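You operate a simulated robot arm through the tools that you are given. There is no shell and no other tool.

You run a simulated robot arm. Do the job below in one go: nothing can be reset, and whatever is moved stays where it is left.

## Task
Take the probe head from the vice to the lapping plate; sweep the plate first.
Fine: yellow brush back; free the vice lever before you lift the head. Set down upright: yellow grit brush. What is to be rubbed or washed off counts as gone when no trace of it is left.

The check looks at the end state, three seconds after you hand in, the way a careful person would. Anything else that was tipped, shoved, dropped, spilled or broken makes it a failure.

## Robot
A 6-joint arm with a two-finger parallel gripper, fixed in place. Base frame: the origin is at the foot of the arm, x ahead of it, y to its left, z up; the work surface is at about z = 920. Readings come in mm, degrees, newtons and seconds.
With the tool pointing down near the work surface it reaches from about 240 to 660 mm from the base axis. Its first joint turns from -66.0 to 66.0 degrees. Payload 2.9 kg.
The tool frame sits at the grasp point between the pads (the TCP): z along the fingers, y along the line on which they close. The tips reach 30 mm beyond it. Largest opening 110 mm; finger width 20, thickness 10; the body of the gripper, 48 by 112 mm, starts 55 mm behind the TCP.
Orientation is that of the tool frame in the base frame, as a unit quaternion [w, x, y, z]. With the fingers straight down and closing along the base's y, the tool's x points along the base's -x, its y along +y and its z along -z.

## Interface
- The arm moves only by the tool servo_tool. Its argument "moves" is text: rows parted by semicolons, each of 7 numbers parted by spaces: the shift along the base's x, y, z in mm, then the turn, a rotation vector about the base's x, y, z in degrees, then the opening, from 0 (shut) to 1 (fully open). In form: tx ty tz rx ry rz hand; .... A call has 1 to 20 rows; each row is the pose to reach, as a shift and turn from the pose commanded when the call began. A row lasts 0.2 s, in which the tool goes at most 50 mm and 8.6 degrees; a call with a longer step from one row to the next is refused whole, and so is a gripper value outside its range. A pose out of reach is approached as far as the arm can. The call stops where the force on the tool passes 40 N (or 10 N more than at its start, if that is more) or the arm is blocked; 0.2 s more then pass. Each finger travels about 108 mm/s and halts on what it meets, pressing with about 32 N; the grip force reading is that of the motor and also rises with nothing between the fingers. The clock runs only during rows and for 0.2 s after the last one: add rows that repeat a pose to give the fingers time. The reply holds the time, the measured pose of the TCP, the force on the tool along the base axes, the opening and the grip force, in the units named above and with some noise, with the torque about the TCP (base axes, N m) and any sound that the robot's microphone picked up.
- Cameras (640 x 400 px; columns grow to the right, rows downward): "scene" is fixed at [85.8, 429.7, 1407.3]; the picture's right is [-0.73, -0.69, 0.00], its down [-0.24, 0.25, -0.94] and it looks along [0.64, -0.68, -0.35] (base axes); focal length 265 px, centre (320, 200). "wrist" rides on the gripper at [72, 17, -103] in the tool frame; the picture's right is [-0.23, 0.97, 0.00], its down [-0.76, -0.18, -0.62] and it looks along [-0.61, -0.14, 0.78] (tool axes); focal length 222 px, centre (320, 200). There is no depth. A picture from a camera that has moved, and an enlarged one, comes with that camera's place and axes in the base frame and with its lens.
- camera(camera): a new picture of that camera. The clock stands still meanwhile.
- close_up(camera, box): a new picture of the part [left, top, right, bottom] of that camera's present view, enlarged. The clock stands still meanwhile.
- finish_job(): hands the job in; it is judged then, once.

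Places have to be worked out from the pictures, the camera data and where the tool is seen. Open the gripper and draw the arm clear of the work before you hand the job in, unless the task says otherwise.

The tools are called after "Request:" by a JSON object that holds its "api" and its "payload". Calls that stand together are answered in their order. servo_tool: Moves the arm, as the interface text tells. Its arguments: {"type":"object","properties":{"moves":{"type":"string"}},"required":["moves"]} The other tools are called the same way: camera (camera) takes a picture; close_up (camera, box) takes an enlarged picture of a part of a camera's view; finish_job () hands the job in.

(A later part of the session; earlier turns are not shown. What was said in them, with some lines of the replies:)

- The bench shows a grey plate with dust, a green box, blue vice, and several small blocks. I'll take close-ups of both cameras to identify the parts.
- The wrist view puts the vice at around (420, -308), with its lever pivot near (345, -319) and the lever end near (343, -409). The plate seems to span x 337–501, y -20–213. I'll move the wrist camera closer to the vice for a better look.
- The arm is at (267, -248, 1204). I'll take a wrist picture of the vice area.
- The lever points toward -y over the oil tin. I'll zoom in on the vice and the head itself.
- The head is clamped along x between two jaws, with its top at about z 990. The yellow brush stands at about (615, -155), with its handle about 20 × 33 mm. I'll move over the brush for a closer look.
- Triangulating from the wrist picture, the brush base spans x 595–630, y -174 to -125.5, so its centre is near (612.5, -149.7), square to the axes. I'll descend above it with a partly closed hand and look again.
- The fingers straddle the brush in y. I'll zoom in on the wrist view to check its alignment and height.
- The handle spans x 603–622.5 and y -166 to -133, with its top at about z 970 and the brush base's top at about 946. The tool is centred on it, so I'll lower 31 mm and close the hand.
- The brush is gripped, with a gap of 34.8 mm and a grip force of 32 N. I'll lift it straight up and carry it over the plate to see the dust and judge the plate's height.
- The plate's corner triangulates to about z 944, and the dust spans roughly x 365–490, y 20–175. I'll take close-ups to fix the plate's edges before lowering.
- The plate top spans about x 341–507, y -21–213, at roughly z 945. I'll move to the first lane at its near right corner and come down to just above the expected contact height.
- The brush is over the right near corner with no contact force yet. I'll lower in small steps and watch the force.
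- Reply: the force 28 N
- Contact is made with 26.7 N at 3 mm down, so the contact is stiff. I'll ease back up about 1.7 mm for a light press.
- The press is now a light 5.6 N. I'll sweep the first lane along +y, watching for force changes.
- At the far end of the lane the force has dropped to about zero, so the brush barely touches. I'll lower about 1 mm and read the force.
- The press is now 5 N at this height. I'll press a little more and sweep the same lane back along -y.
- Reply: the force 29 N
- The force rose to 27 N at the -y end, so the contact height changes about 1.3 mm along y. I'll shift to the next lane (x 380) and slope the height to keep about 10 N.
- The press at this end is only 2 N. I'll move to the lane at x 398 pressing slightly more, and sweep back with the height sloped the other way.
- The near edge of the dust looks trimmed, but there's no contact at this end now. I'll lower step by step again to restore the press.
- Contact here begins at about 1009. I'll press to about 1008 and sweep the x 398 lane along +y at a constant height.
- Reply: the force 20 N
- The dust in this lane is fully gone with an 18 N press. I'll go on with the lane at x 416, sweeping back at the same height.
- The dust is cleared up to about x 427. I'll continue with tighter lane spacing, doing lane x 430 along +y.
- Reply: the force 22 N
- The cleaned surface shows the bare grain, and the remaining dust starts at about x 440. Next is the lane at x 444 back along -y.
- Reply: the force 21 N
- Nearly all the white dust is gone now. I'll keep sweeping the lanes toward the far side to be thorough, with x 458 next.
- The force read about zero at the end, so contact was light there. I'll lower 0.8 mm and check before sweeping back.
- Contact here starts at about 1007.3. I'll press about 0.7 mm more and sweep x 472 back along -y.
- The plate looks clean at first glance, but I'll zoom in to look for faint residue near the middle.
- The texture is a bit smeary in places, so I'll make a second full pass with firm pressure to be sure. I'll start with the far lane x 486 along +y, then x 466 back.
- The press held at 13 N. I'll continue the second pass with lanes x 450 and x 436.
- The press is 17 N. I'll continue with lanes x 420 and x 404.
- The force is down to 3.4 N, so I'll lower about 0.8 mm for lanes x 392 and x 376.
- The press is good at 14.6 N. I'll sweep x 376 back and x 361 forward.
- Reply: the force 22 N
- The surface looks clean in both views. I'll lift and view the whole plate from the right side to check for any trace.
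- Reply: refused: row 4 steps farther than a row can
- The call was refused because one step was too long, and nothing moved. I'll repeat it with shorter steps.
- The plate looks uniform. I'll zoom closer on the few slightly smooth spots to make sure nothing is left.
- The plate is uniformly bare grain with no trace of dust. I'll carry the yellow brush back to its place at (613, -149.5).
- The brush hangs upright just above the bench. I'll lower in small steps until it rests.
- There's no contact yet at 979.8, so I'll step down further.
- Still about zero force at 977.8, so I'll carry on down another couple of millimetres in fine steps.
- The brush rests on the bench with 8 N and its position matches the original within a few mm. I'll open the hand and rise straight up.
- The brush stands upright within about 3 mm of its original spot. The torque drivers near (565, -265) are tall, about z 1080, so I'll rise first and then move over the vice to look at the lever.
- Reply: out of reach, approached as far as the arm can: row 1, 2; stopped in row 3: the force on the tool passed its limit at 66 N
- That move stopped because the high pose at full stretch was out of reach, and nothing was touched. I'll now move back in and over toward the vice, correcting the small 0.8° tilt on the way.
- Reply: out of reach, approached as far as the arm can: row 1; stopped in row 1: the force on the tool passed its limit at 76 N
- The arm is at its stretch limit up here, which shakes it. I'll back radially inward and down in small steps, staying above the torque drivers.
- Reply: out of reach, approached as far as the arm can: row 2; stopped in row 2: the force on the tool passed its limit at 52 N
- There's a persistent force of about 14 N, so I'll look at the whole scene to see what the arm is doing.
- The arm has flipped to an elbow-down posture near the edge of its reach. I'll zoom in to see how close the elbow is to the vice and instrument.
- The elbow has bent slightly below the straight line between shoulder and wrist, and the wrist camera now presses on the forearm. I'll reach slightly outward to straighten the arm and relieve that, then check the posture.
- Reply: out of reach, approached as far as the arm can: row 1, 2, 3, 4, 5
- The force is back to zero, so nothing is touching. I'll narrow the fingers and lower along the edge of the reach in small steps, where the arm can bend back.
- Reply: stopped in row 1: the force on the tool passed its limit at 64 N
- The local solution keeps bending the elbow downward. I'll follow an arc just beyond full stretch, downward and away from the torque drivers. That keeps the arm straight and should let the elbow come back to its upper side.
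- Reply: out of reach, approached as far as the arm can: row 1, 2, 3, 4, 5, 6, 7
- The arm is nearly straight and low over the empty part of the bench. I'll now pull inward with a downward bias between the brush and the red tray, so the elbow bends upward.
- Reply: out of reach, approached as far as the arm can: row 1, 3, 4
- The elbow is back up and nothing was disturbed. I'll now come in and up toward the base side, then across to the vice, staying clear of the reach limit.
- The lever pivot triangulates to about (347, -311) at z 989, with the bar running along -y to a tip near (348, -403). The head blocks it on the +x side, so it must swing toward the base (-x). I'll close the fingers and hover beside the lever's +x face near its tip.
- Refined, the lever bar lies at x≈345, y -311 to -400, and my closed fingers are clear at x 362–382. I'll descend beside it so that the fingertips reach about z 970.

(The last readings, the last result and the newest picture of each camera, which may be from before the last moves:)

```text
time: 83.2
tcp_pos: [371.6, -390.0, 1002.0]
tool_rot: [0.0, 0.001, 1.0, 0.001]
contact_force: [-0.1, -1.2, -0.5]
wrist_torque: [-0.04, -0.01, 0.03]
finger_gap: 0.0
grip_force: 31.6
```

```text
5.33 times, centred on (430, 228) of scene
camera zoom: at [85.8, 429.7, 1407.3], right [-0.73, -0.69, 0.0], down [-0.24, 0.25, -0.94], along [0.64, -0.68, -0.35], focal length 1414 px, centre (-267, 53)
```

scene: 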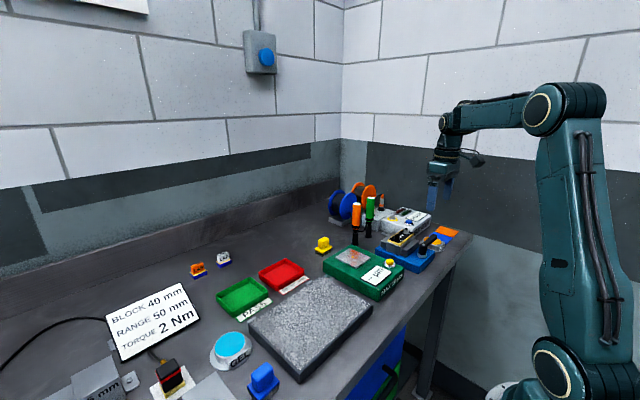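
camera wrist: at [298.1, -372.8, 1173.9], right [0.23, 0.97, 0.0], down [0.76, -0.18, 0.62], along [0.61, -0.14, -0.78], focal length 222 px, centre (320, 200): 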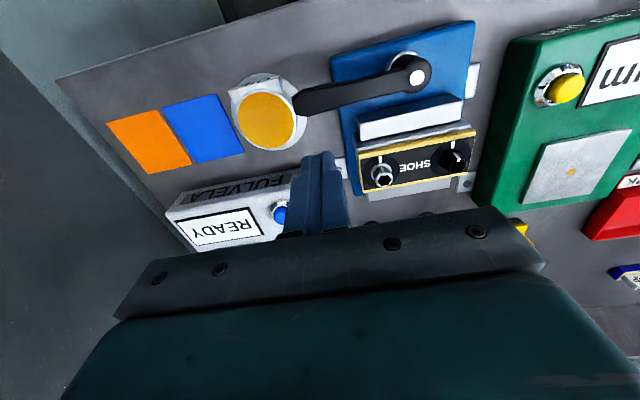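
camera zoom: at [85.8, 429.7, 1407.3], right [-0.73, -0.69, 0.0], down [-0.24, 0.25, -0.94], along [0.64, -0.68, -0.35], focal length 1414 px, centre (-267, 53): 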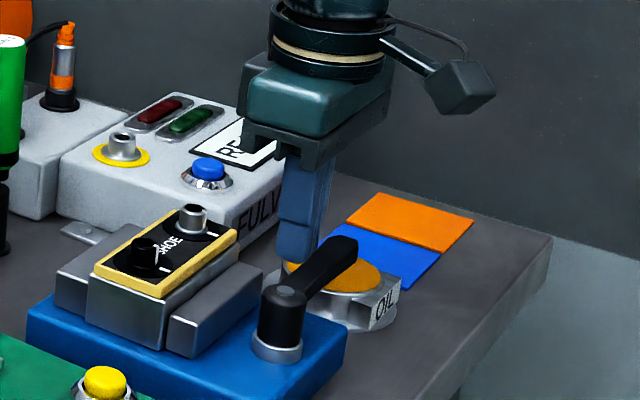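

The fingers are on the +x side of the lever near its tip. I'll push gently toward -x through about 20° and check the force and whether it moves.

Request:
{"api": "servo_tool", "payload": {"moves": "-5 0 0 0 0 0 0; -9 0 0 0 0 0 0; -13 -0.5 0 0 0 0 0; -18 -1 0 0 0 0 0; -23 -2 0 0 0 0 0; -28 -2 0 0 0 0 0; -33 -2 0 0 0 0 0; -37 -1.5 0 0 0 0 0"}}

Request:
{"api": "close_up", "payload": {"camera": "wrist", "box": [220, 60, 480, 220]}}

Request:
{"api": "close_up", "payload": {"camera": "scene", "box": [390, 190, 470, 265]}}

```text
time: 85.0
tcp_pos: [334.7, -390.3, 1002.4]
tool_rot: [0.0, 0.0, 1.0, 0.001]
contact_force: [2.3, 1.1, 0.0]
wrist_torque: [0.02, -0.07, -0.04]
finger_gap: 0.0
grip_force: 31.7
```

```text
2.46 times, centred on (350, 140) of wrist
camera zoom: at [261.3, -374.7, 1104.6], right [0.23, 0.97, 0.0], down [0.76, -0.18, 0.62], along [0.61, -0.14, -0.78], focal length 547 px, centre (246, 348)
```

zoom: 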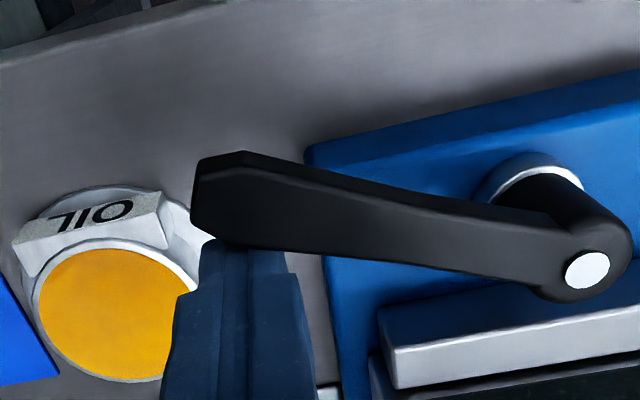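

```text
5.33 times, centred on (430, 228) of scene
camera zoom: at [85.8, 429.7, 1407.3], right [-0.73, -0.69, 0.0], down [-0.24, 0.25, -0.94], along [0.64, -0.68, -0.35], focal length 1414 px, centre (-267, 53)
```

zoom: 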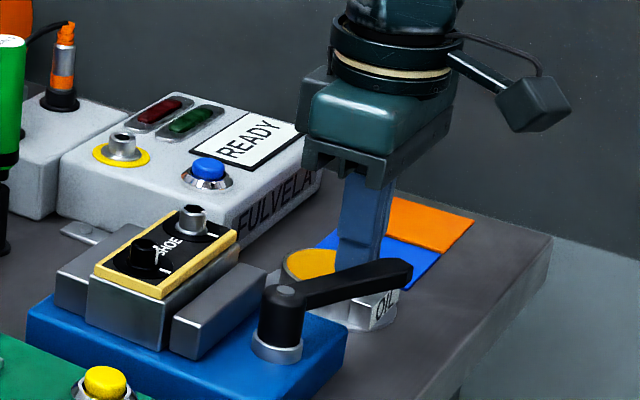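

The lever turns easily with about 2 N. I'll continue the arc toward 90°.

Request:
{"api": "servo_tool", "payload": {"moves": "-7 1.5 0 0 0 0 0; -13.4 3 0 0 0 0 0; -20 5.5 0 0 0 0 0; -26.4 8.2 0 0 0 0 0; -32.5 11.7 0 0 0 0 0; -38 15.5 0 0 0 0 0; -43.5 20 0 0 0 0 0; -48.5 25 0 0 0 0 0; -53 30 0 0 0 0 0; -57 36 0 0 0 0 0; -60.5 42 0 0 0 0 0; -63.7 48 0 0 0 0 0; -66 55 0 0 0 0 0; -68 61.5 0 0 0 0 0"}}

Request:
{"api": "camera", "payload": {"camera": "wrist"}}

Request:
{"api": "close_up", "payload": {"camera": "scene", "box": [380, 190, 480, 275]}}

```text
time: 88.0
tcp_pos: [267.0, -329.8, 1001.7]
tool_rot: [0.001, 0.001, 1.0, 0.0]
contact_force: [-0.2, -1.7, 0.0]
wrist_torque: [-0.02, 0.03, 0.02]
finger_gap: 0.1
grip_force: 32.2
```

```text
taken
camera wrist: at [193.5, -313.0, 1104.8], right [0.23, 0.97, 0.0], down [0.76, -0.18, 0.62], along [0.61, -0.14, -0.78], focal length 222 px, centre (320, 200)
```

wrist: 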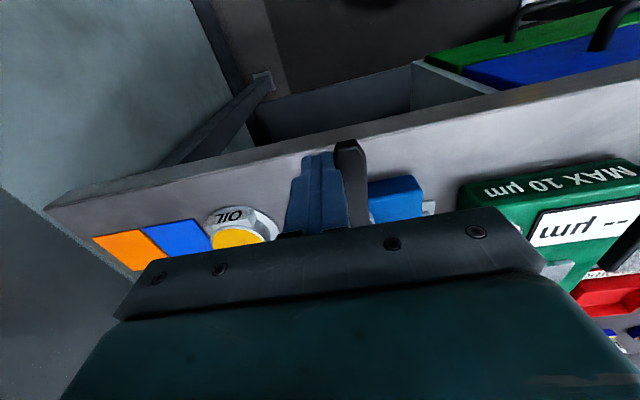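

```text
4.71 times, centred on (430, 232) of scene
camera zoom: at [85.8, 429.7, 1407.3], right [-0.73, -0.69, 0.0], down [-0.24, 0.25, -0.94], along [0.64, -0.68, -0.35], focal length 1248 px, centre (-198, 47)
```

zoom: 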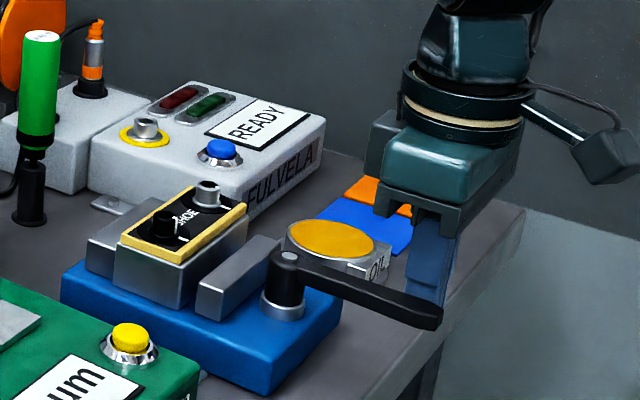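

The lever now points toward the base and the near jaw has opened a gap from the head. I'll push a few millimetres more to see whether it has reached its stop.

Request:
{"api": "servo_tool", "payload": {"moves": "-0.3 2 0 0 0 0 0; -0.5 4 0 0 0 0 0; -0.5 4 0 0 0 0 0"}}

Request:
{"api": "close_up", "payload": {"camera": "scene", "box": [380, 205, 450, 265]}}

```text
time: 88.8
tcp_pos: [266.7, -329.0, 1001.1]
tool_rot: [0.003, 0.003, 1.0, -0.002]
contact_force: [0.5, -34.0, -9.6]
wrist_torque: [-0.64, -0.06, 0.19]
finger_gap: 0.0
grip_force: 31.7
```

```text
6.67 times, centred on (415, 235) of scene
camera zoom: at [85.9, 428.7, 1407.6], right [-0.73, -0.69, 0.0], down [-0.24, 0.26, -0.94], along [0.64, -0.68, -0.35], focal length 1767 px, centre (-313, -33)
```

zoom: 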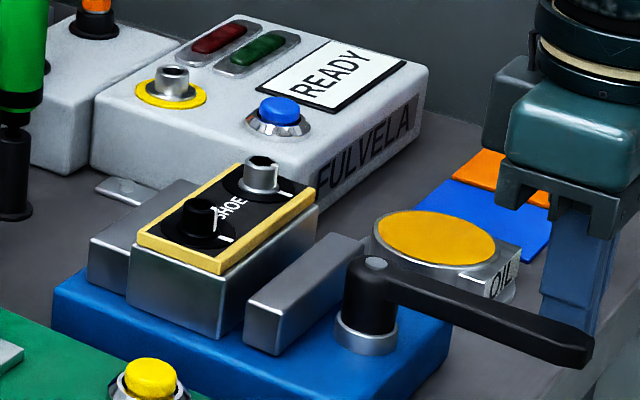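

The lever is at its end stop (34 N) and the jaw is clearly open. I'll back off from the lever and rise.

Request:
{"api": "servo_tool", "payload": {"moves": "0 -5 0 0 0 0 0; 0 -15 0 0 0 0 0; 0 -15 30 0 0 0 0; 0 -15 70 0 0 0 0; 0 -15 115 0 0 0 0; 30 0 140 0 0 0 0.3; 65 10 150 0 0 0 0.6; 95 10 150 0 0 0 0.6; 95 10 150 0 0 0 0.6"}}

Request:
{"api": "camera", "payload": {"camera": "wrist"}}

Request:
{"api": "close_up", "payload": {"camera": "wrist", "box": [230, 70, 430, 200]}}

Request:
{"api": "close_up", "payload": {"camera": "scene", "box": [380, 205, 450, 265]}}

```text
time: 90.8
tcp_pos: [360.4, -316.2, 1151.2]
tool_rot: [-0.001, 0.001, 1.0, 0.001]
contact_force: [-0.3, -0.2, -0.9]
wrist_torque: [0.01, 0.0, 0.01]
finger_gap: 66.1
grip_force: 0.0
```

```text
taken
camera wrist: at [287.9, -299.4, 1254.4], right [0.23, 0.97, 0.0], down [0.76, -0.18, 0.62], along [0.61, -0.14, -0.78], focal length 222 px, centre (320, 200)
```

wrist: 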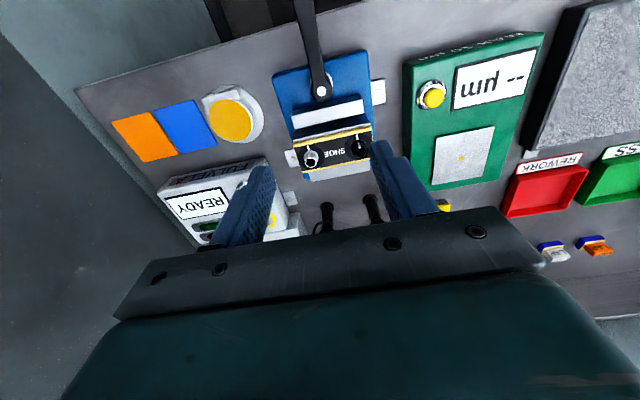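

```text
3.08 times, centred on (330, 135) of wrist
camera zoom: at [287.9, -299.4, 1254.4], right [0.23, 0.97, 0.0], down [0.76, -0.18, 0.62], along [0.61, -0.14, -0.78], focal length 684 px, centre (289, 400)
```

zoom: 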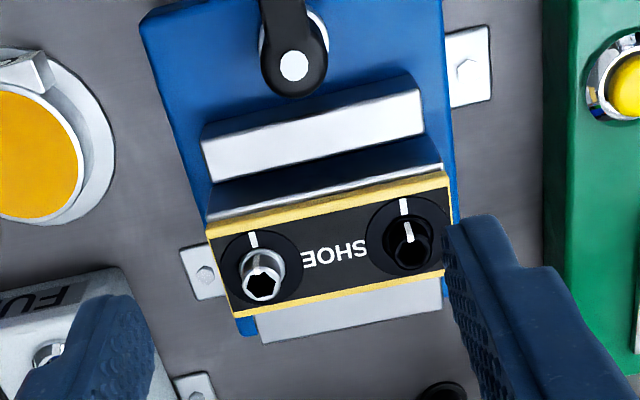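

```text
6.67 times, centred on (415, 235) of scene
camera zoom: at [85.8, 429.7, 1407.3], right [-0.73, -0.69, 0.0], down [-0.24, 0.25, -0.94], along [0.64, -0.68, -0.35], focal length 1767 px, centre (-313, -33)
```

zoom: 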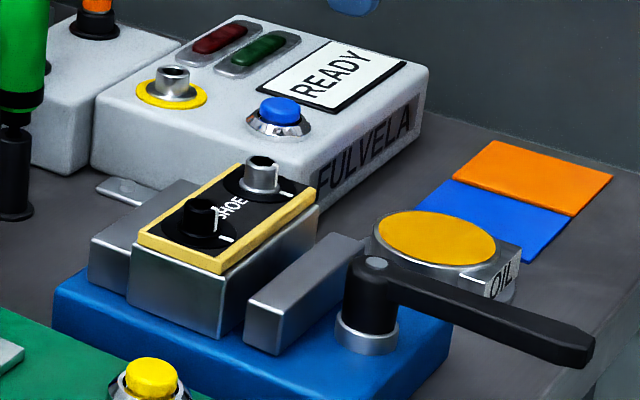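

The freed head measures x 397–442.5, y -359.5 to -260.5 with its top at about z 991, so its centre is near (420, -310). I'll grip it by its free ±y ends with the hand fully open, and first hover over it to check alignment.

Request:
{"api": "servo_tool", "payload": {"moves": "20 2 0 0 0 0 0.8; 40 4 -20 0 0 0 1; 57.5 4.5 -50 0 0 0 1; 57.5 4.5 -91 0 0 0 1; 57.5 4.5 -91 0 0 0 1"}}

Request:
{"api": "camera", "payload": {"camera": "wrist"}}

Request:
{"api": "close_up", "payload": {"camera": "wrist", "box": [220, 60, 430, 190]}}

Request:
{"api": "close_up", "payload": {"camera": "scene", "box": [360, 170, 460, 265]}}

```text
time: 92.0
tcp_pos: [418.8, -310.7, 1059.9]
tool_rot: [0.0, 0.001, 1.0, 0.0]
contact_force: [-0.2, 0.2, -0.1]
wrist_torque: [-0.03, 0.0, 0.02]
finger_gap: 109.9
grip_force: 0.0
```

```text
taken
camera wrist: at [345.2, -294.7, 1164.1], right [0.23, 0.97, 0.0], down [0.76, -0.18, 0.62], along [0.61, -0.14, -0.78], focal length 222 px, centre (320, 200)
```

wrist: 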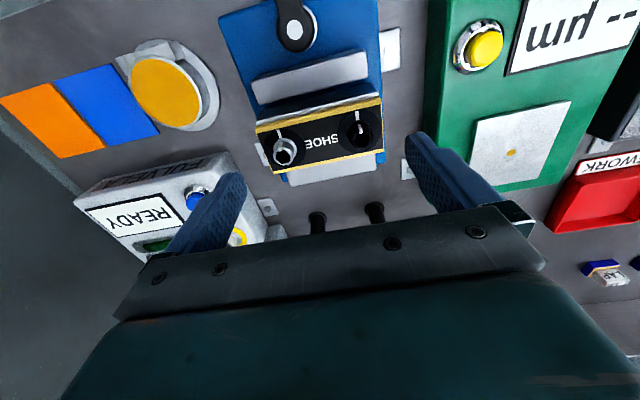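

```text
3.05 times, centred on (325, 125) of wrist
camera zoom: at [345.2, -294.7, 1164.1], right [0.23, 0.97, 0.0], down [0.76, -0.18, 0.62], along [0.61, -0.14, -0.78], focal length 677 px, centre (305, 429)
```

zoom: 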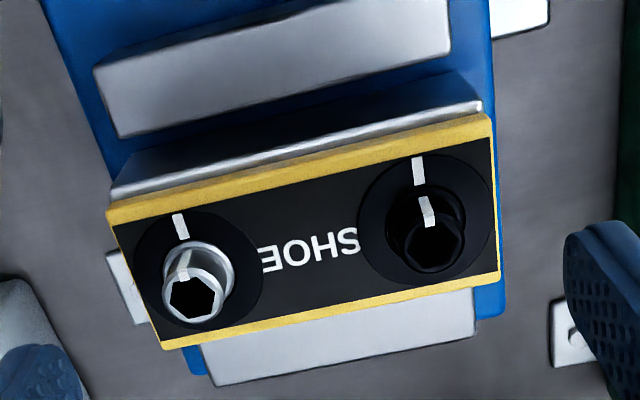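

```text
4.21 times, centred on (410, 218) of scene
camera zoom: at [85.8, 429.7, 1407.3], right [-0.73, -0.69, 0.0], down [-0.24, 0.25, -0.94], along [0.64, -0.68, -0.35], focal length 1116 px, centre (-59, 126)
```

zoom: 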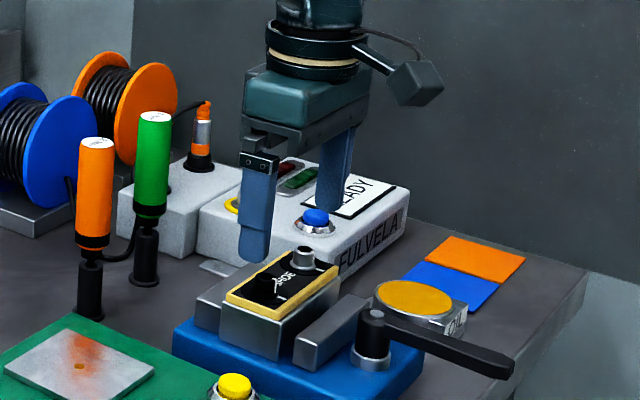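

The head's centre computes to (419.5, -310.3) with a length of 99 mm, which leaves about 5 mm of clearance on each side. I'll lower until the tips are just above the head's top and check both gaps.

Request:
{"api": "servo_tool", "payload": {"moves": "0 0 -15 0 0 0 1; 0 0 -30 0 0 0 1; 0 0 -30 0 0 0 1"}}

Request:
{"api": "close_up", "payload": {"camera": "wrist", "box": [180, 80, 480, 230]}}

Request:
{"api": "close_up", "payload": {"camera": "scene", "box": [380, 195, 440, 260]}}

```text
time: 92.8
tcp_pos: [418.2, -312.3, 1029.5]
tool_rot: [0.001, 0.001, 1.0, 0.0]
contact_force: [1.3, 0.5, -0.1]
wrist_torque: [-0.05, -0.04, 0.02]
finger_gap: 109.9
grip_force: 0.1
```

```text
2.13 times, centred on (330, 155) of wrist
camera zoom: at [345.0, -294.9, 1133.1], right [0.23, 0.97, 0.0], down [0.76, -0.18, 0.62], along [0.61, -0.14, -0.78], focal length 474 px, centre (299, 296)
```

zoom: 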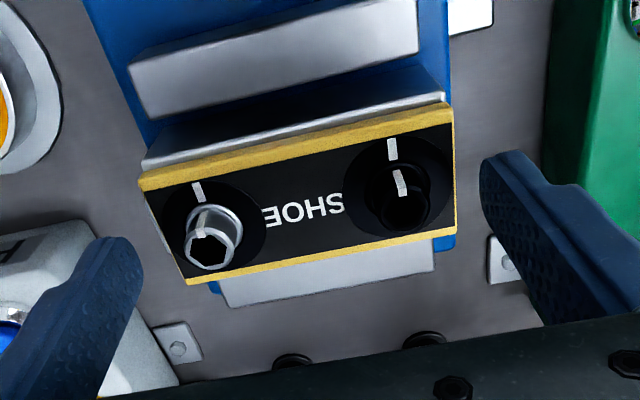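

```text
6.15 times, centred on (410, 228) of scene
camera zoom: at [85.8, 429.7, 1407.3], right [-0.73, -0.69, 0.0], down [-0.24, 0.25, -0.94], along [0.64, -0.68, -0.35], focal length 1631 px, centre (-234, 31)
```

zoom: 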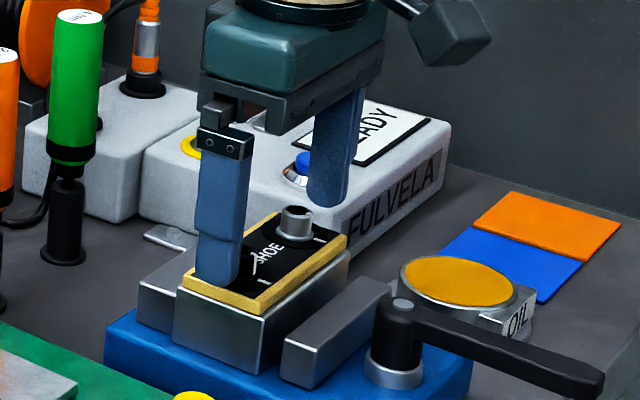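

The gaps are about 5 mm and 6.5 mm, so the hand is centred. I'll descend along the head's ends to put the fingertips at about z 966, with no contact expected.

Request:
{"api": "servo_tool", "payload": {"moves": "0 0.3 -8 0 0 0 1; 0 0.3 -16 0 0 0 1; 0 0.3 -24 0 0 0 1; 0 0.3 -32 0 0 0 1; 0 0.3 -32 0 0 0 1"}}

Request:
{"api": "close_up", "payload": {"camera": "wrist", "box": [180, 80, 480, 230]}}

Request:
{"api": "close_up", "payload": {"camera": "scene", "box": [380, 195, 440, 260]}}

```text
time: 94.0
tcp_pos: [418.5, -311.1, 998.9]
tool_rot: [-0.002, 0.001, 1.0, 0.001]
contact_force: [0.8, -0.2, -0.4]
wrist_torque: [0.0, 0.01, -0.01]
finger_gap: 109.8
grip_force: 0.0
```

```text
2.13 times, centred on (330, 155) of wrist
camera zoom: at [345.3, -294.2, 1101.3], right [0.23, 0.97, 0.0], down [0.76, -0.18, 0.62], along [0.61, -0.14, -0.78], focal length 474 px, centre (299, 296)
```

zoom: 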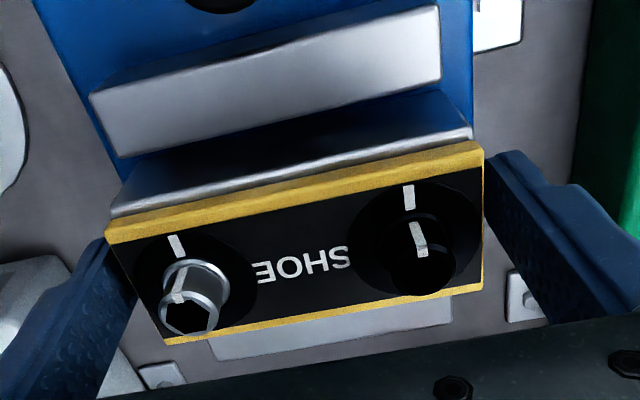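

```text
6.15 times, centred on (410, 228) of scene
camera zoom: at [85.8, 429.7, 1407.3], right [-0.73, -0.69, 0.0], down [-0.24, 0.25, -0.94], along [0.64, -0.68, -0.35], focal length 1631 px, centre (-234, 31)
```

zoom: 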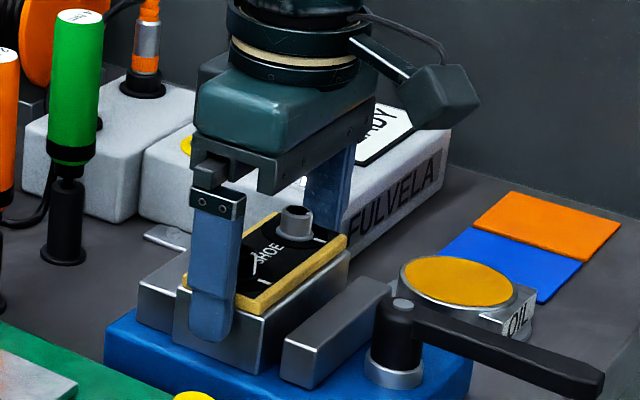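

The fingers straddle both ends of the head. I'll close slowly to grip it.

Request:
{"api": "servo_tool", "payload": {"moves": "0 0 0 0 0 0 0.97; 0 0 0 0 0 0 0.94; 0 0 0 0 0 0 0.91; 0 0 0 0 0 0 0.88; 0 0 0 0 0 0 0.8; 0 0 0 0 0 0 0.5; 0 0 0 0 0 0 0.5"}}

Request:
{"api": "close_up", "payload": {"camera": "wrist", "box": [180, 80, 480, 230]}}

Request:
{"api": "close_up", "payload": {"camera": "scene", "box": [380, 195, 440, 260]}}

```text
time: 95.6
tcp_pos: [419.7, -310.8, 997.6]
tool_rot: [0.0, 0.001, 1.0, 0.001]
contact_force: [0.0, 2.3, 0.3]
wrist_torque: [0.09, 0.13, -0.02]
finger_gap: 99.7
grip_force: 32.2
```

```text
2.13 times, centred on (330, 155) of wrist
camera zoom: at [345.4, -294.2, 1101.5], right [0.23, 0.97, 0.0], down [0.76, -0.18, 0.62], along [0.61, -0.14, -0.78], focal length 474 px, centre (299, 296)
```

zoom: 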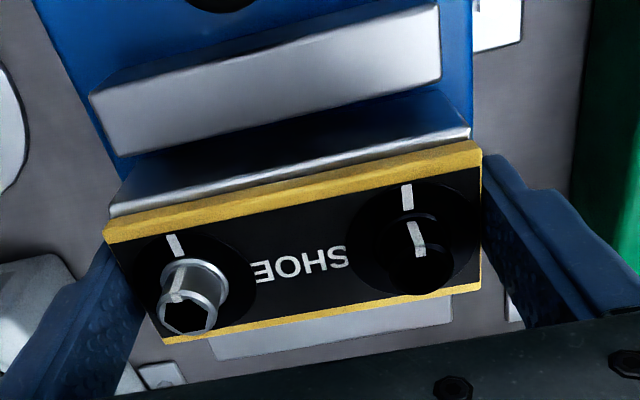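

```text
6.15 times, centred on (410, 228) of scene
camera zoom: at [85.8, 429.8, 1407.3], right [-0.73, -0.69, 0.0], down [-0.24, 0.25, -0.94], along [0.64, -0.68, -0.35], focal length 1631 px, centre (-234, 31)
```

zoom: 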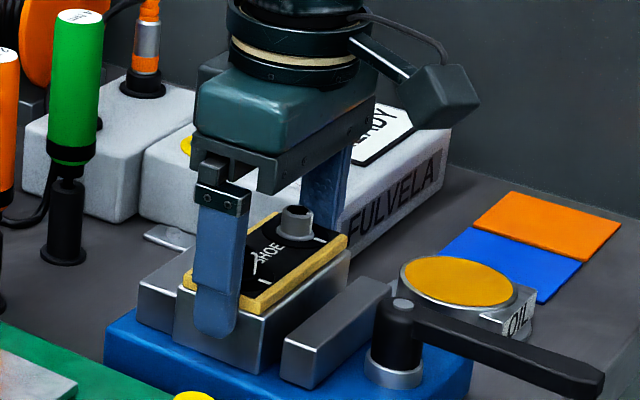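

The head is gripped at a 99.7 mm gap. I'll lift it gently, easing slightly away from the fixed jaw, and check the load.

Request:
{"api": "servo_tool", "payload": {"moves": "0 0 2 0 0 0 0.5; -1 0 5 0 0 0 0.5; -2 0 10 0 0 0 0.5; -2 0 16 0 0 0 0.5; -2 0 16 0 0 0 0.5"}}

Request:
{"api": "close_up", "payload": {"camera": "scene", "box": [380, 195, 440, 260]}}

```text
time: 96.8
tcp_pos: [415.8, -311.7, 1014.2]
tool_rot: [0.001, 0.001, 1.0, 0.001]
contact_force: [0.7, 0.0, -4.7]
wrist_torque: [-0.04, 0.02, -0.04]
finger_gap: 99.6
grip_force: 31.8
```

```text
6.15 times, centred on (410, 228) of scene
camera zoom: at [85.8, 429.7, 1407.3], right [-0.73, -0.69, 0.0], down [-0.24, 0.25, -0.94], along [0.64, -0.68, -0.35], focal length 1631 px, centre (-234, 31)
```

zoom: 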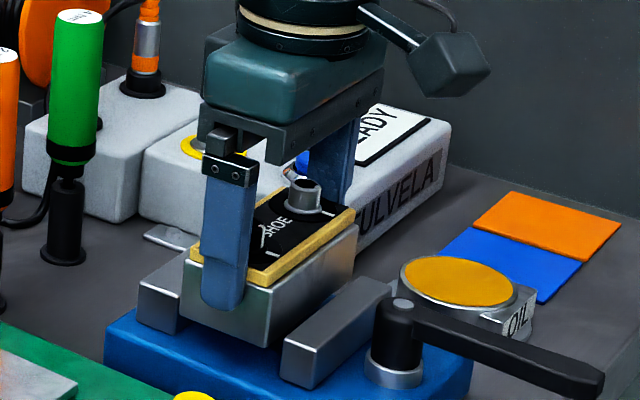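

The head hangs level with about 4.7 N load. I'll lift well clear and carry it gently over to the plate.

Request:
{"api": "servo_tool", "payload": {"moves": "0 0 20 0 0 0 0.5; 0 0 45 0 0 0 0.5; 0 0 70 0 0 0 0.5; 0 0 92 0 0 0 0.5; 0 0 100 0 0 0 0.5; 0 12 100 0 0 0 0.5; 0 32 100 0 0 0 0.5; 0 57 100 0 0 0 0.5; 0 84 100 0 0 0 0.5; 1 112 100 0 0 0 0.5; 1 140 100 0 0 0 0.5; 2 168 100 0 0 0 0.5; 2 196 100 0 0 0 0.5; 3 222 100 0 0 0 0.5; 3 240 100 0 0 0 0.5; 3 250 100 0 0 0 0.5; 3 250 100 0 0 0 0.5"}}

Request:
{"api": "camera", "payload": {"camera": "scene"}}

```text
time: 100.4
tcp_pos: [419.1, -60.1, 1113.2]
tool_rot: [0.0, 0.001, 1.0, 0.001]
contact_force: [0.3, -0.2, -5.9]
wrist_torque: [0.05, 0.01, -0.02]
finger_gap: 99.6
grip_force: 31.9
```

```text
taken
```

scene: 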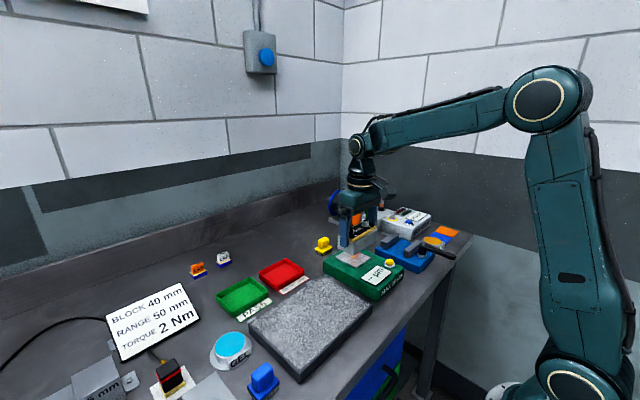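

The head is carried securely, and the plate below is clean. I'll continue to over the plate's centre.

Request:
{"api": "servo_tool", "payload": {"moves": "0 12 0 0 0 0 0.5; 1 34 0 0 0 0 0.5; 1 60 0 0 0 0 0.5; 2 88 0 0 0 0 0.5; 2 114 0 0 0 0 0.5; 3 138 0 0 0 0 0.5; 3 152 0 0 0 0 0.5; 3 156 0 0 0 0 0.5; 3 156 -30 0 0 0 0.5; 3 156 -60 0 0 0 0.5; 3 156 -60 0 0 0 0.5"}}

Request:
{"api": "camera", "payload": {"camera": "wrist"}}

Request:
{"api": "close_up", "payload": {"camera": "scene", "box": [240, 220, 400, 390]}}

```text
time: 102.8
tcp_pos: [423.3, 96.2, 1054.3]
tool_rot: [-0.001, 0.001, 1.0, 0.002]
contact_force: [1.2, 0.0, -5.4]
wrist_torque: [0.03, 0.0, -0.01]
finger_gap: 99.7
grip_force: 32.0
```

```text
taken
camera wrist: at [349.1, 111.9, 1157.0], right [0.23, 0.97, 0.0], down [0.76, -0.18, 0.62], along [0.61, -0.14, -0.78], focal length 222 px, centre (320, 200)
```

wrist: 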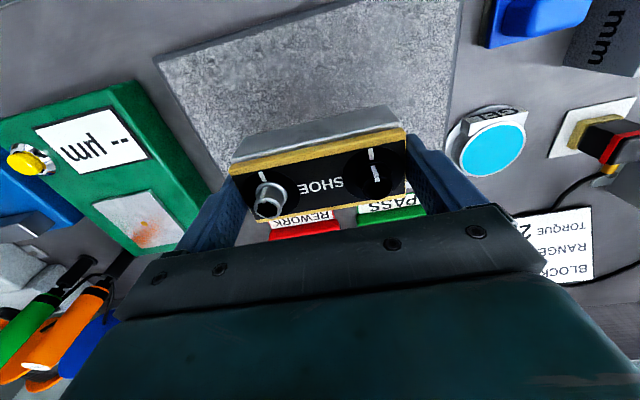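

```text
2.35 times, centred on (320, 305) of scene
camera zoom: at [85.8, 429.7, 1407.3], right [-0.73, -0.69, 0.0], down [-0.24, 0.25, -0.94], along [0.64, -0.68, -0.35], focal length 624 px, centre (320, -47)
```

zoom: 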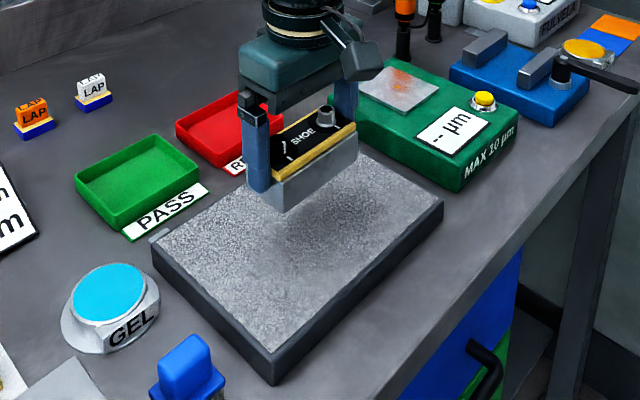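

The head is centred over the plate with its bottom about 67 mm above it. I'll lower most of the way and check.

Request:
{"api": "servo_tool", "payload": {"moves": "0 0 -15 0 0 0 0.5; 0 0 -32 0 0 0 0.5; 0 0 -48 0 0 0 0.5; 0 0 -56 0 0 0 0.5; 0 0 -56 0 0 0 0.5"}}

Request:
{"api": "close_up", "payload": {"camera": "scene", "box": [270, 240, 370, 325]}}

```text
time: 104.0
tcp_pos: [423.4, 95.5, 996.6]
tool_rot: [0.0, 0.001, 1.0, 0.001]
contact_force: [-0.5, 0.4, -4.6]
wrist_torque: [0.01, 0.03, -0.01]
finger_gap: 99.8
grip_force: 31.8
```

```text
4.71 times, centred on (320, 282) of scene
camera zoom: at [85.8, 429.7, 1407.3], right [-0.73, -0.69, 0.0], down [-0.24, 0.25, -0.94], along [0.64, -0.68, -0.35], focal length 1248 px, centre (320, -188)
```

zoom: 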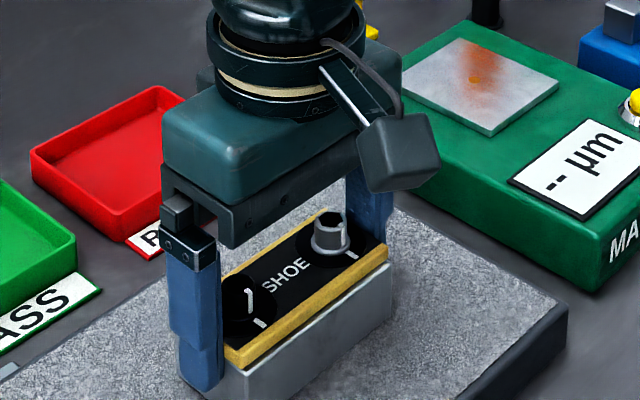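

The head is near the plate surface, still free at -4.6 N. I'll step down slowly and watch the load.

Request:
{"api": "servo_tool", "payload": {"moves": "0 0 -1.5 0 0 0 0.5; 0 0 -3 0 0 0 0.5; 0 0 -4.5 0 0 0 0.5; 0 0 -4.5 0 0 0 0.5"}}

Request:
{"api": "close_up", "payload": {"camera": "scene", "box": [270, 260, 370, 345]}}

```text
time: 104.9
tcp_pos: [423.9, 95.0, 996.5]
tool_rot: [0.004, 0.001, 1.0, 0.002]
contact_force: [-2.3, 0.2, 2.3]
wrist_torque: [-0.39, 0.03, -0.18]
finger_gap: 99.7
grip_force: 32.0
stopped in row 4: the force on the tool passed its limit at 42 N (the readings are from after the stop); the commanded pose is now the measured one
```

```text
4.71 times, centred on (320, 302) of scene
camera zoom: at [85.7, 429.7, 1407.3], right [-0.73, -0.69, 0.0], down [-0.24, 0.25, -0.94], along [0.64, -0.68, -0.35], focal length 1248 px, centre (320, -282)
```

zoom: 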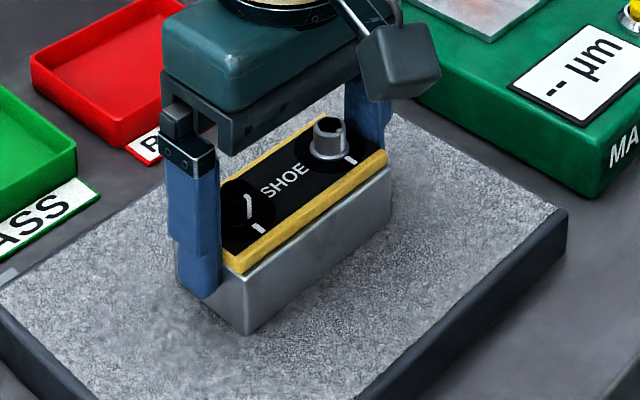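

The head has touched down on the plate. I'll relax slightly, level the tool, and read the load before releasing.

Request:
{"api": "servo_tool", "payload": {"moves": "0 0 0 -0.2 0.4 0.1 0.5; 0 0 -0.3 -0.2 0.4 0.1 0.5; 0 0 -0.3 -0.2 0.4 0.1 0.5"}}

Request:
{"api": "close_up", "payload": {"camera": "scene", "box": [280, 280, 350, 340]}}

Request:
{"api": "camera", "payload": {"camera": "wrist"}}

```text
time: 105.7
tcp_pos: [424.0, 94.6, 997.9]
tool_rot: [0.0, -0.001, 1.0, 0.0]
contact_force: [0.7, -1.0, 9.5]
wrist_torque: [0.73, -0.37, -0.06]
finger_gap: 99.5
grip_force: 31.6
```

```text
6.67 times, centred on (315, 310) of scene
camera zoom: at [85.6, 429.6, 1407.3], right [-0.73, -0.69, 0.0], down [-0.24, 0.25, -0.94], along [0.64, -0.68, -0.35], focal length 1767 px, centre (353, -533)
```

zoom: 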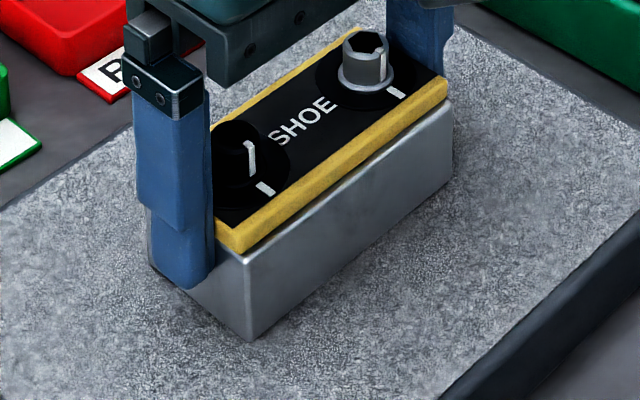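

```text
taken
camera wrist: at [350.8, 112.0, 1100.6], right [0.23, 0.97, 0.0], down [0.76, -0.18, 0.62], along [0.61, -0.14, -0.78], focal length 222 px, centre (320, 200)
```

wrist: 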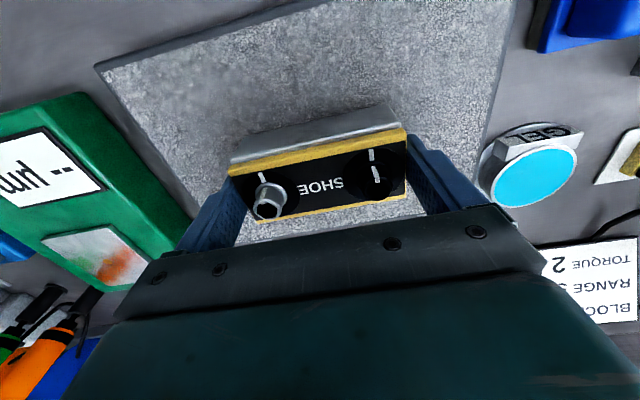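

The head sits flat and upright on the plate. I'll open the hand gradually to full and rise straight up.

Request:
{"api": "servo_tool", "payload": {"moves": "0 0 0.3 0 0 0 0.9; 0 0 0.3 0 0 0 0.94; 0 0 0.3 0 0 0 0.97; 0 0 0.3 0 0 0 1; 0 0 0.3 0 0 0 1; 0 0 0.3 0 0 0 1"}}

Request:
{"api": "close_up", "payload": {"camera": "wrist", "box": [180, 80, 480, 230]}}

```text
time: 107.1
tcp_pos: [422.8, 96.2, 997.0]
tool_rot: [-0.001, 0.0, 1.0, 0.0]
contact_force: [-0.7, -0.3, -0.2]
wrist_torque: [-0.01, -0.03, -0.02]
finger_gap: 110.1
grip_force: 0.0
```

```text
2.13 times, centred on (330, 155) of wrist
camera zoom: at [350.7, 112.0, 1100.3], right [0.23, 0.97, 0.0], down [0.76, -0.18, 0.62], along [0.61, -0.14, -0.78], focal length 474 px, centre (299, 296)
```

zoom: 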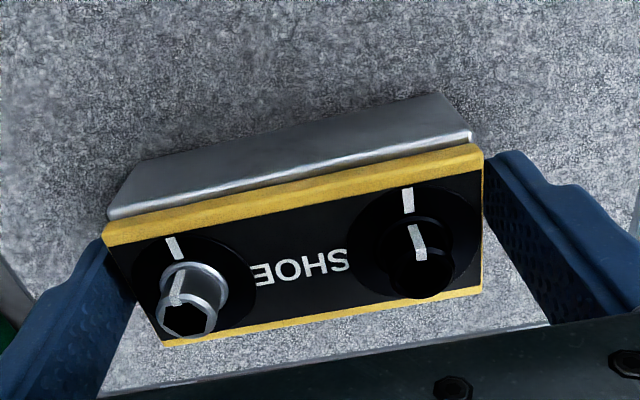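

The hand is open and free of the head. I'll rise straight up, slowly at first, to clear it.

Request:
{"api": "servo_tool", "payload": {"moves": "0 0 6 0 0 0 1; 0 0 14 0 0 0 1; 0 0 26 0 0 0 1; 0 0 45 0 0 0 1; 0 0 75 0 0 0 1; 0 0 110 0 0 0 1; -25 0 145 0 0 0 1; -55 0 165 0 0 0 1; -55 0 165 0 0 0 1"}}

Request:
{"api": "camera", "payload": {"camera": "scene"}}

Request:
{"api": "camera", "payload": {"camera": "wrist"}}

Request:
{"api": "close_up", "payload": {"camera": "scene", "box": [240, 255, 390, 385]}}

```text
time: 109.1
tcp_pos: [369.3, 96.3, 1161.5]
tool_rot: [0.0, 0.0, 1.0, 0.0]
contact_force: [0.5, -0.9, -0.4]
wrist_torque: [0.03, 0.0, 0.0]
finger_gap: 110.0
grip_force: 0.1
```

```text
taken
```

scene: 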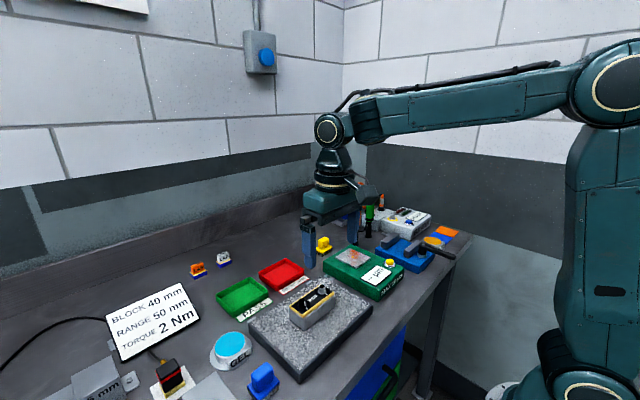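

```text
taken
camera wrist: at [295.5, 112.2, 1265.2], right [0.23, 0.97, 0.0], down [0.76, -0.18, 0.62], along [0.61, -0.14, -0.78], focal length 222 px, centre (320, 200)
```

wrist: 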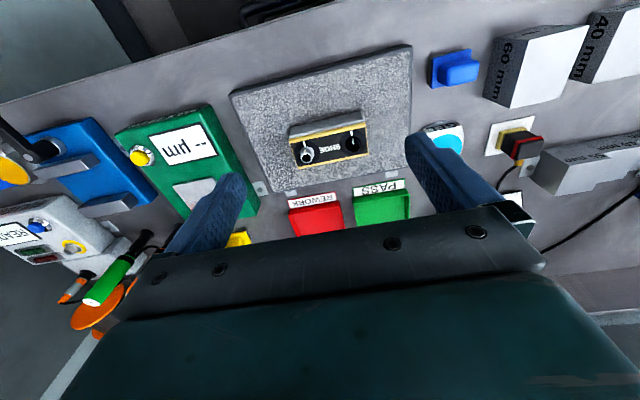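

```text
3.08 times, centred on (315, 320) of scene
camera zoom: at [85.7, 429.7, 1407.3], right [-0.73, -0.69, 0.0], down [-0.24, 0.25, -0.94], along [0.64, -0.68, -0.35], focal length 816 px, centre (335, -169)
```

zoom: 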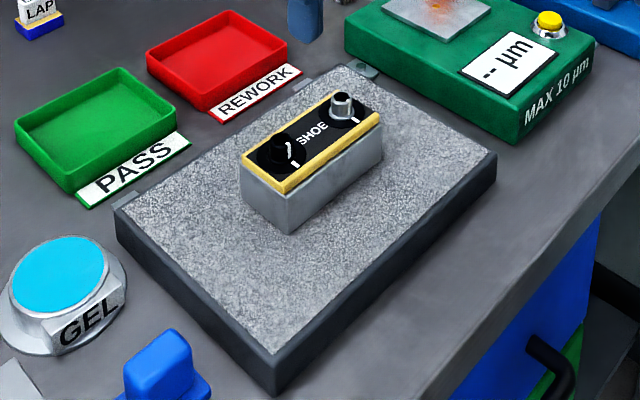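

The head stands on the clean plate, the lever is open and the brush is back. I'll retract toward the start pose and then check everything once more.

Request:
{"api": "servo_tool", "payload": {"moves": "-3 -20 25 0 0 0 1; -6 -42 50 0 0 0 1; -8 -66 77 0 0 0 1; -10 -90 105 0 0 0 1; -12 -112 132 0 0 0 1; -12 -133 160 0 0 0 1; -12 -133 160 0 0 0 1"}}

Request:
{"api": "camera", "payload": {"camera": "scene"}}

Request:
{"api": "close_up", "payload": {"camera": "scene", "box": [240, 265, 385, 385]}}

Request:
{"api": "close_up", "payload": {"camera": "scene", "box": [310, 170, 480, 300]}}

Request:
{"api": "close_up", "payload": {"camera": "wrist", "box": [310, 10, 510, 160]}}

```text
time: 110.7
tcp_pos: [357.3, -36.3, 1321.9]
tool_rot: [-0.001, 0.0, 1.0, -0.001]
contact_force: [-0.1, 0.3, 0.5]
wrist_torque: [0.02, 0.0, 0.02]
finger_gap: 110.1
grip_force: 0.1
```

```text
taken
```

scene: 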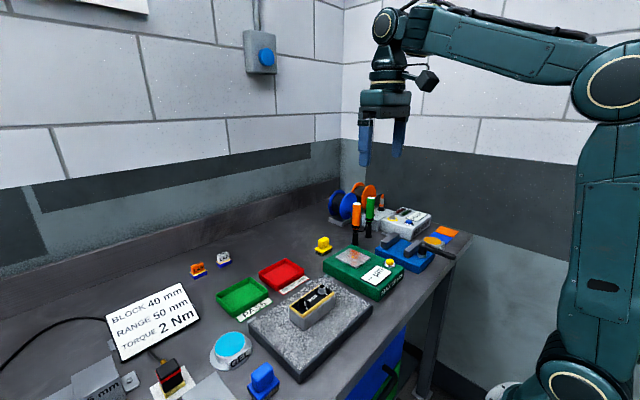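

```text
3.33 times, centred on (312, 325) of scene
camera zoom: at [85.8, 429.7, 1407.3], right [-0.73, -0.69, 0.0], down [-0.24, 0.25, -0.94], along [0.64, -0.68, -0.35], focal length 884 px, centre (345, -217)
```

zoom: 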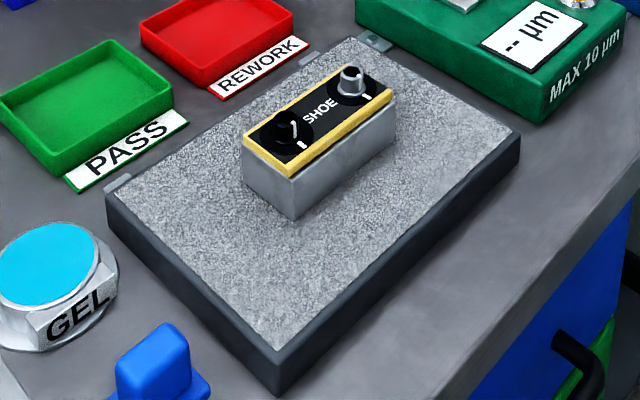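

```text
3.08 times, centred on (395, 235) of scene
camera zoom: at [85.8, 429.7, 1407.3], right [-0.73, -0.69, 0.0], down [-0.24, 0.25, -0.94], along [0.64, -0.68, -0.35], focal length 816 px, centre (89, 92)
```

zoom: 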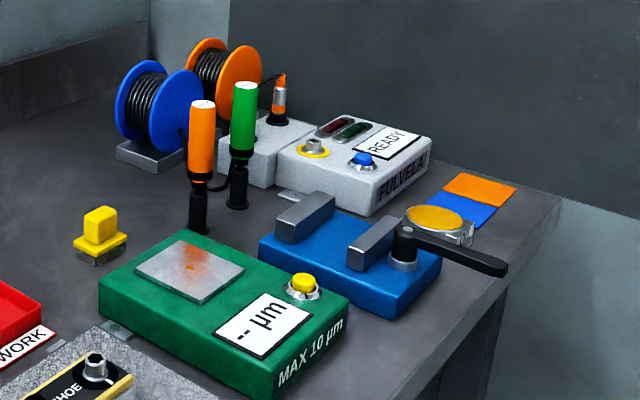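

```text
2.67 times, centred on (410, 85) of wrist
camera zoom: at [283.5, -20.3, 1425.4], right [0.23, 0.97, 0.0], down [0.76, -0.18, 0.62], along [0.61, -0.14, -0.78], focal length 592 px, centre (80, 507)
```

zoom: 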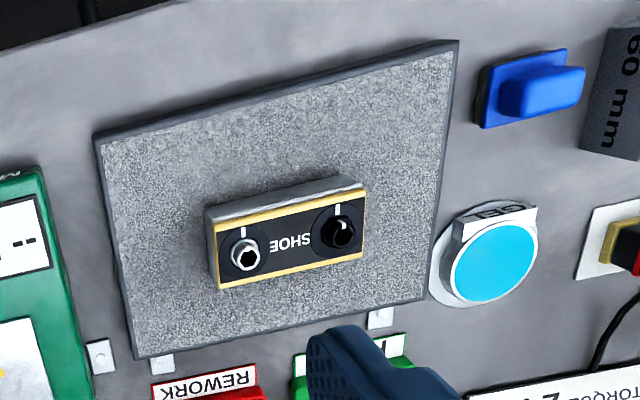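

The final pictures show the plate bare, the head upright at its centre, the vice lever open, and the yellow brush upright at its place. Everything else is where it was, and the arm is retracted with the hand open, so I'll hand in the job.

Request:
{"api": "finish_job", "payload": {}}

```text
The job is handed in.
```

The job is handed in: the plate is swept and the probe head stands upright in the middle of it.

- **Sweeping:** I swept the plate with the yellow brush twice. Close-ups afterwards showed bare grain all over, with no dust left.
- **Brush:** It stands upright again, about 3 mm from where it started.
- **Vice lever:** I turned it about 90° to its stop before lifting, which opened the near jaw. It took up to 34 N at the stop, and I left it open.
- **Head:** It touched down on the plate harder than I meant, with about 42 N measured at the tool. It sat flat when I released it, with no mark visible.
- **Arm trouble:** While carrying nothing, I drove the arm past its reach and it flipped elbow-down. The force limit stopped it three times, at 52 to 76 N, most likely from the wrist camera pressing on the arm's own forearm. I worked it back without touching anything on the bench.

In the final pictures nothing else had moved. The hand is open and the arm is back near its starting position.
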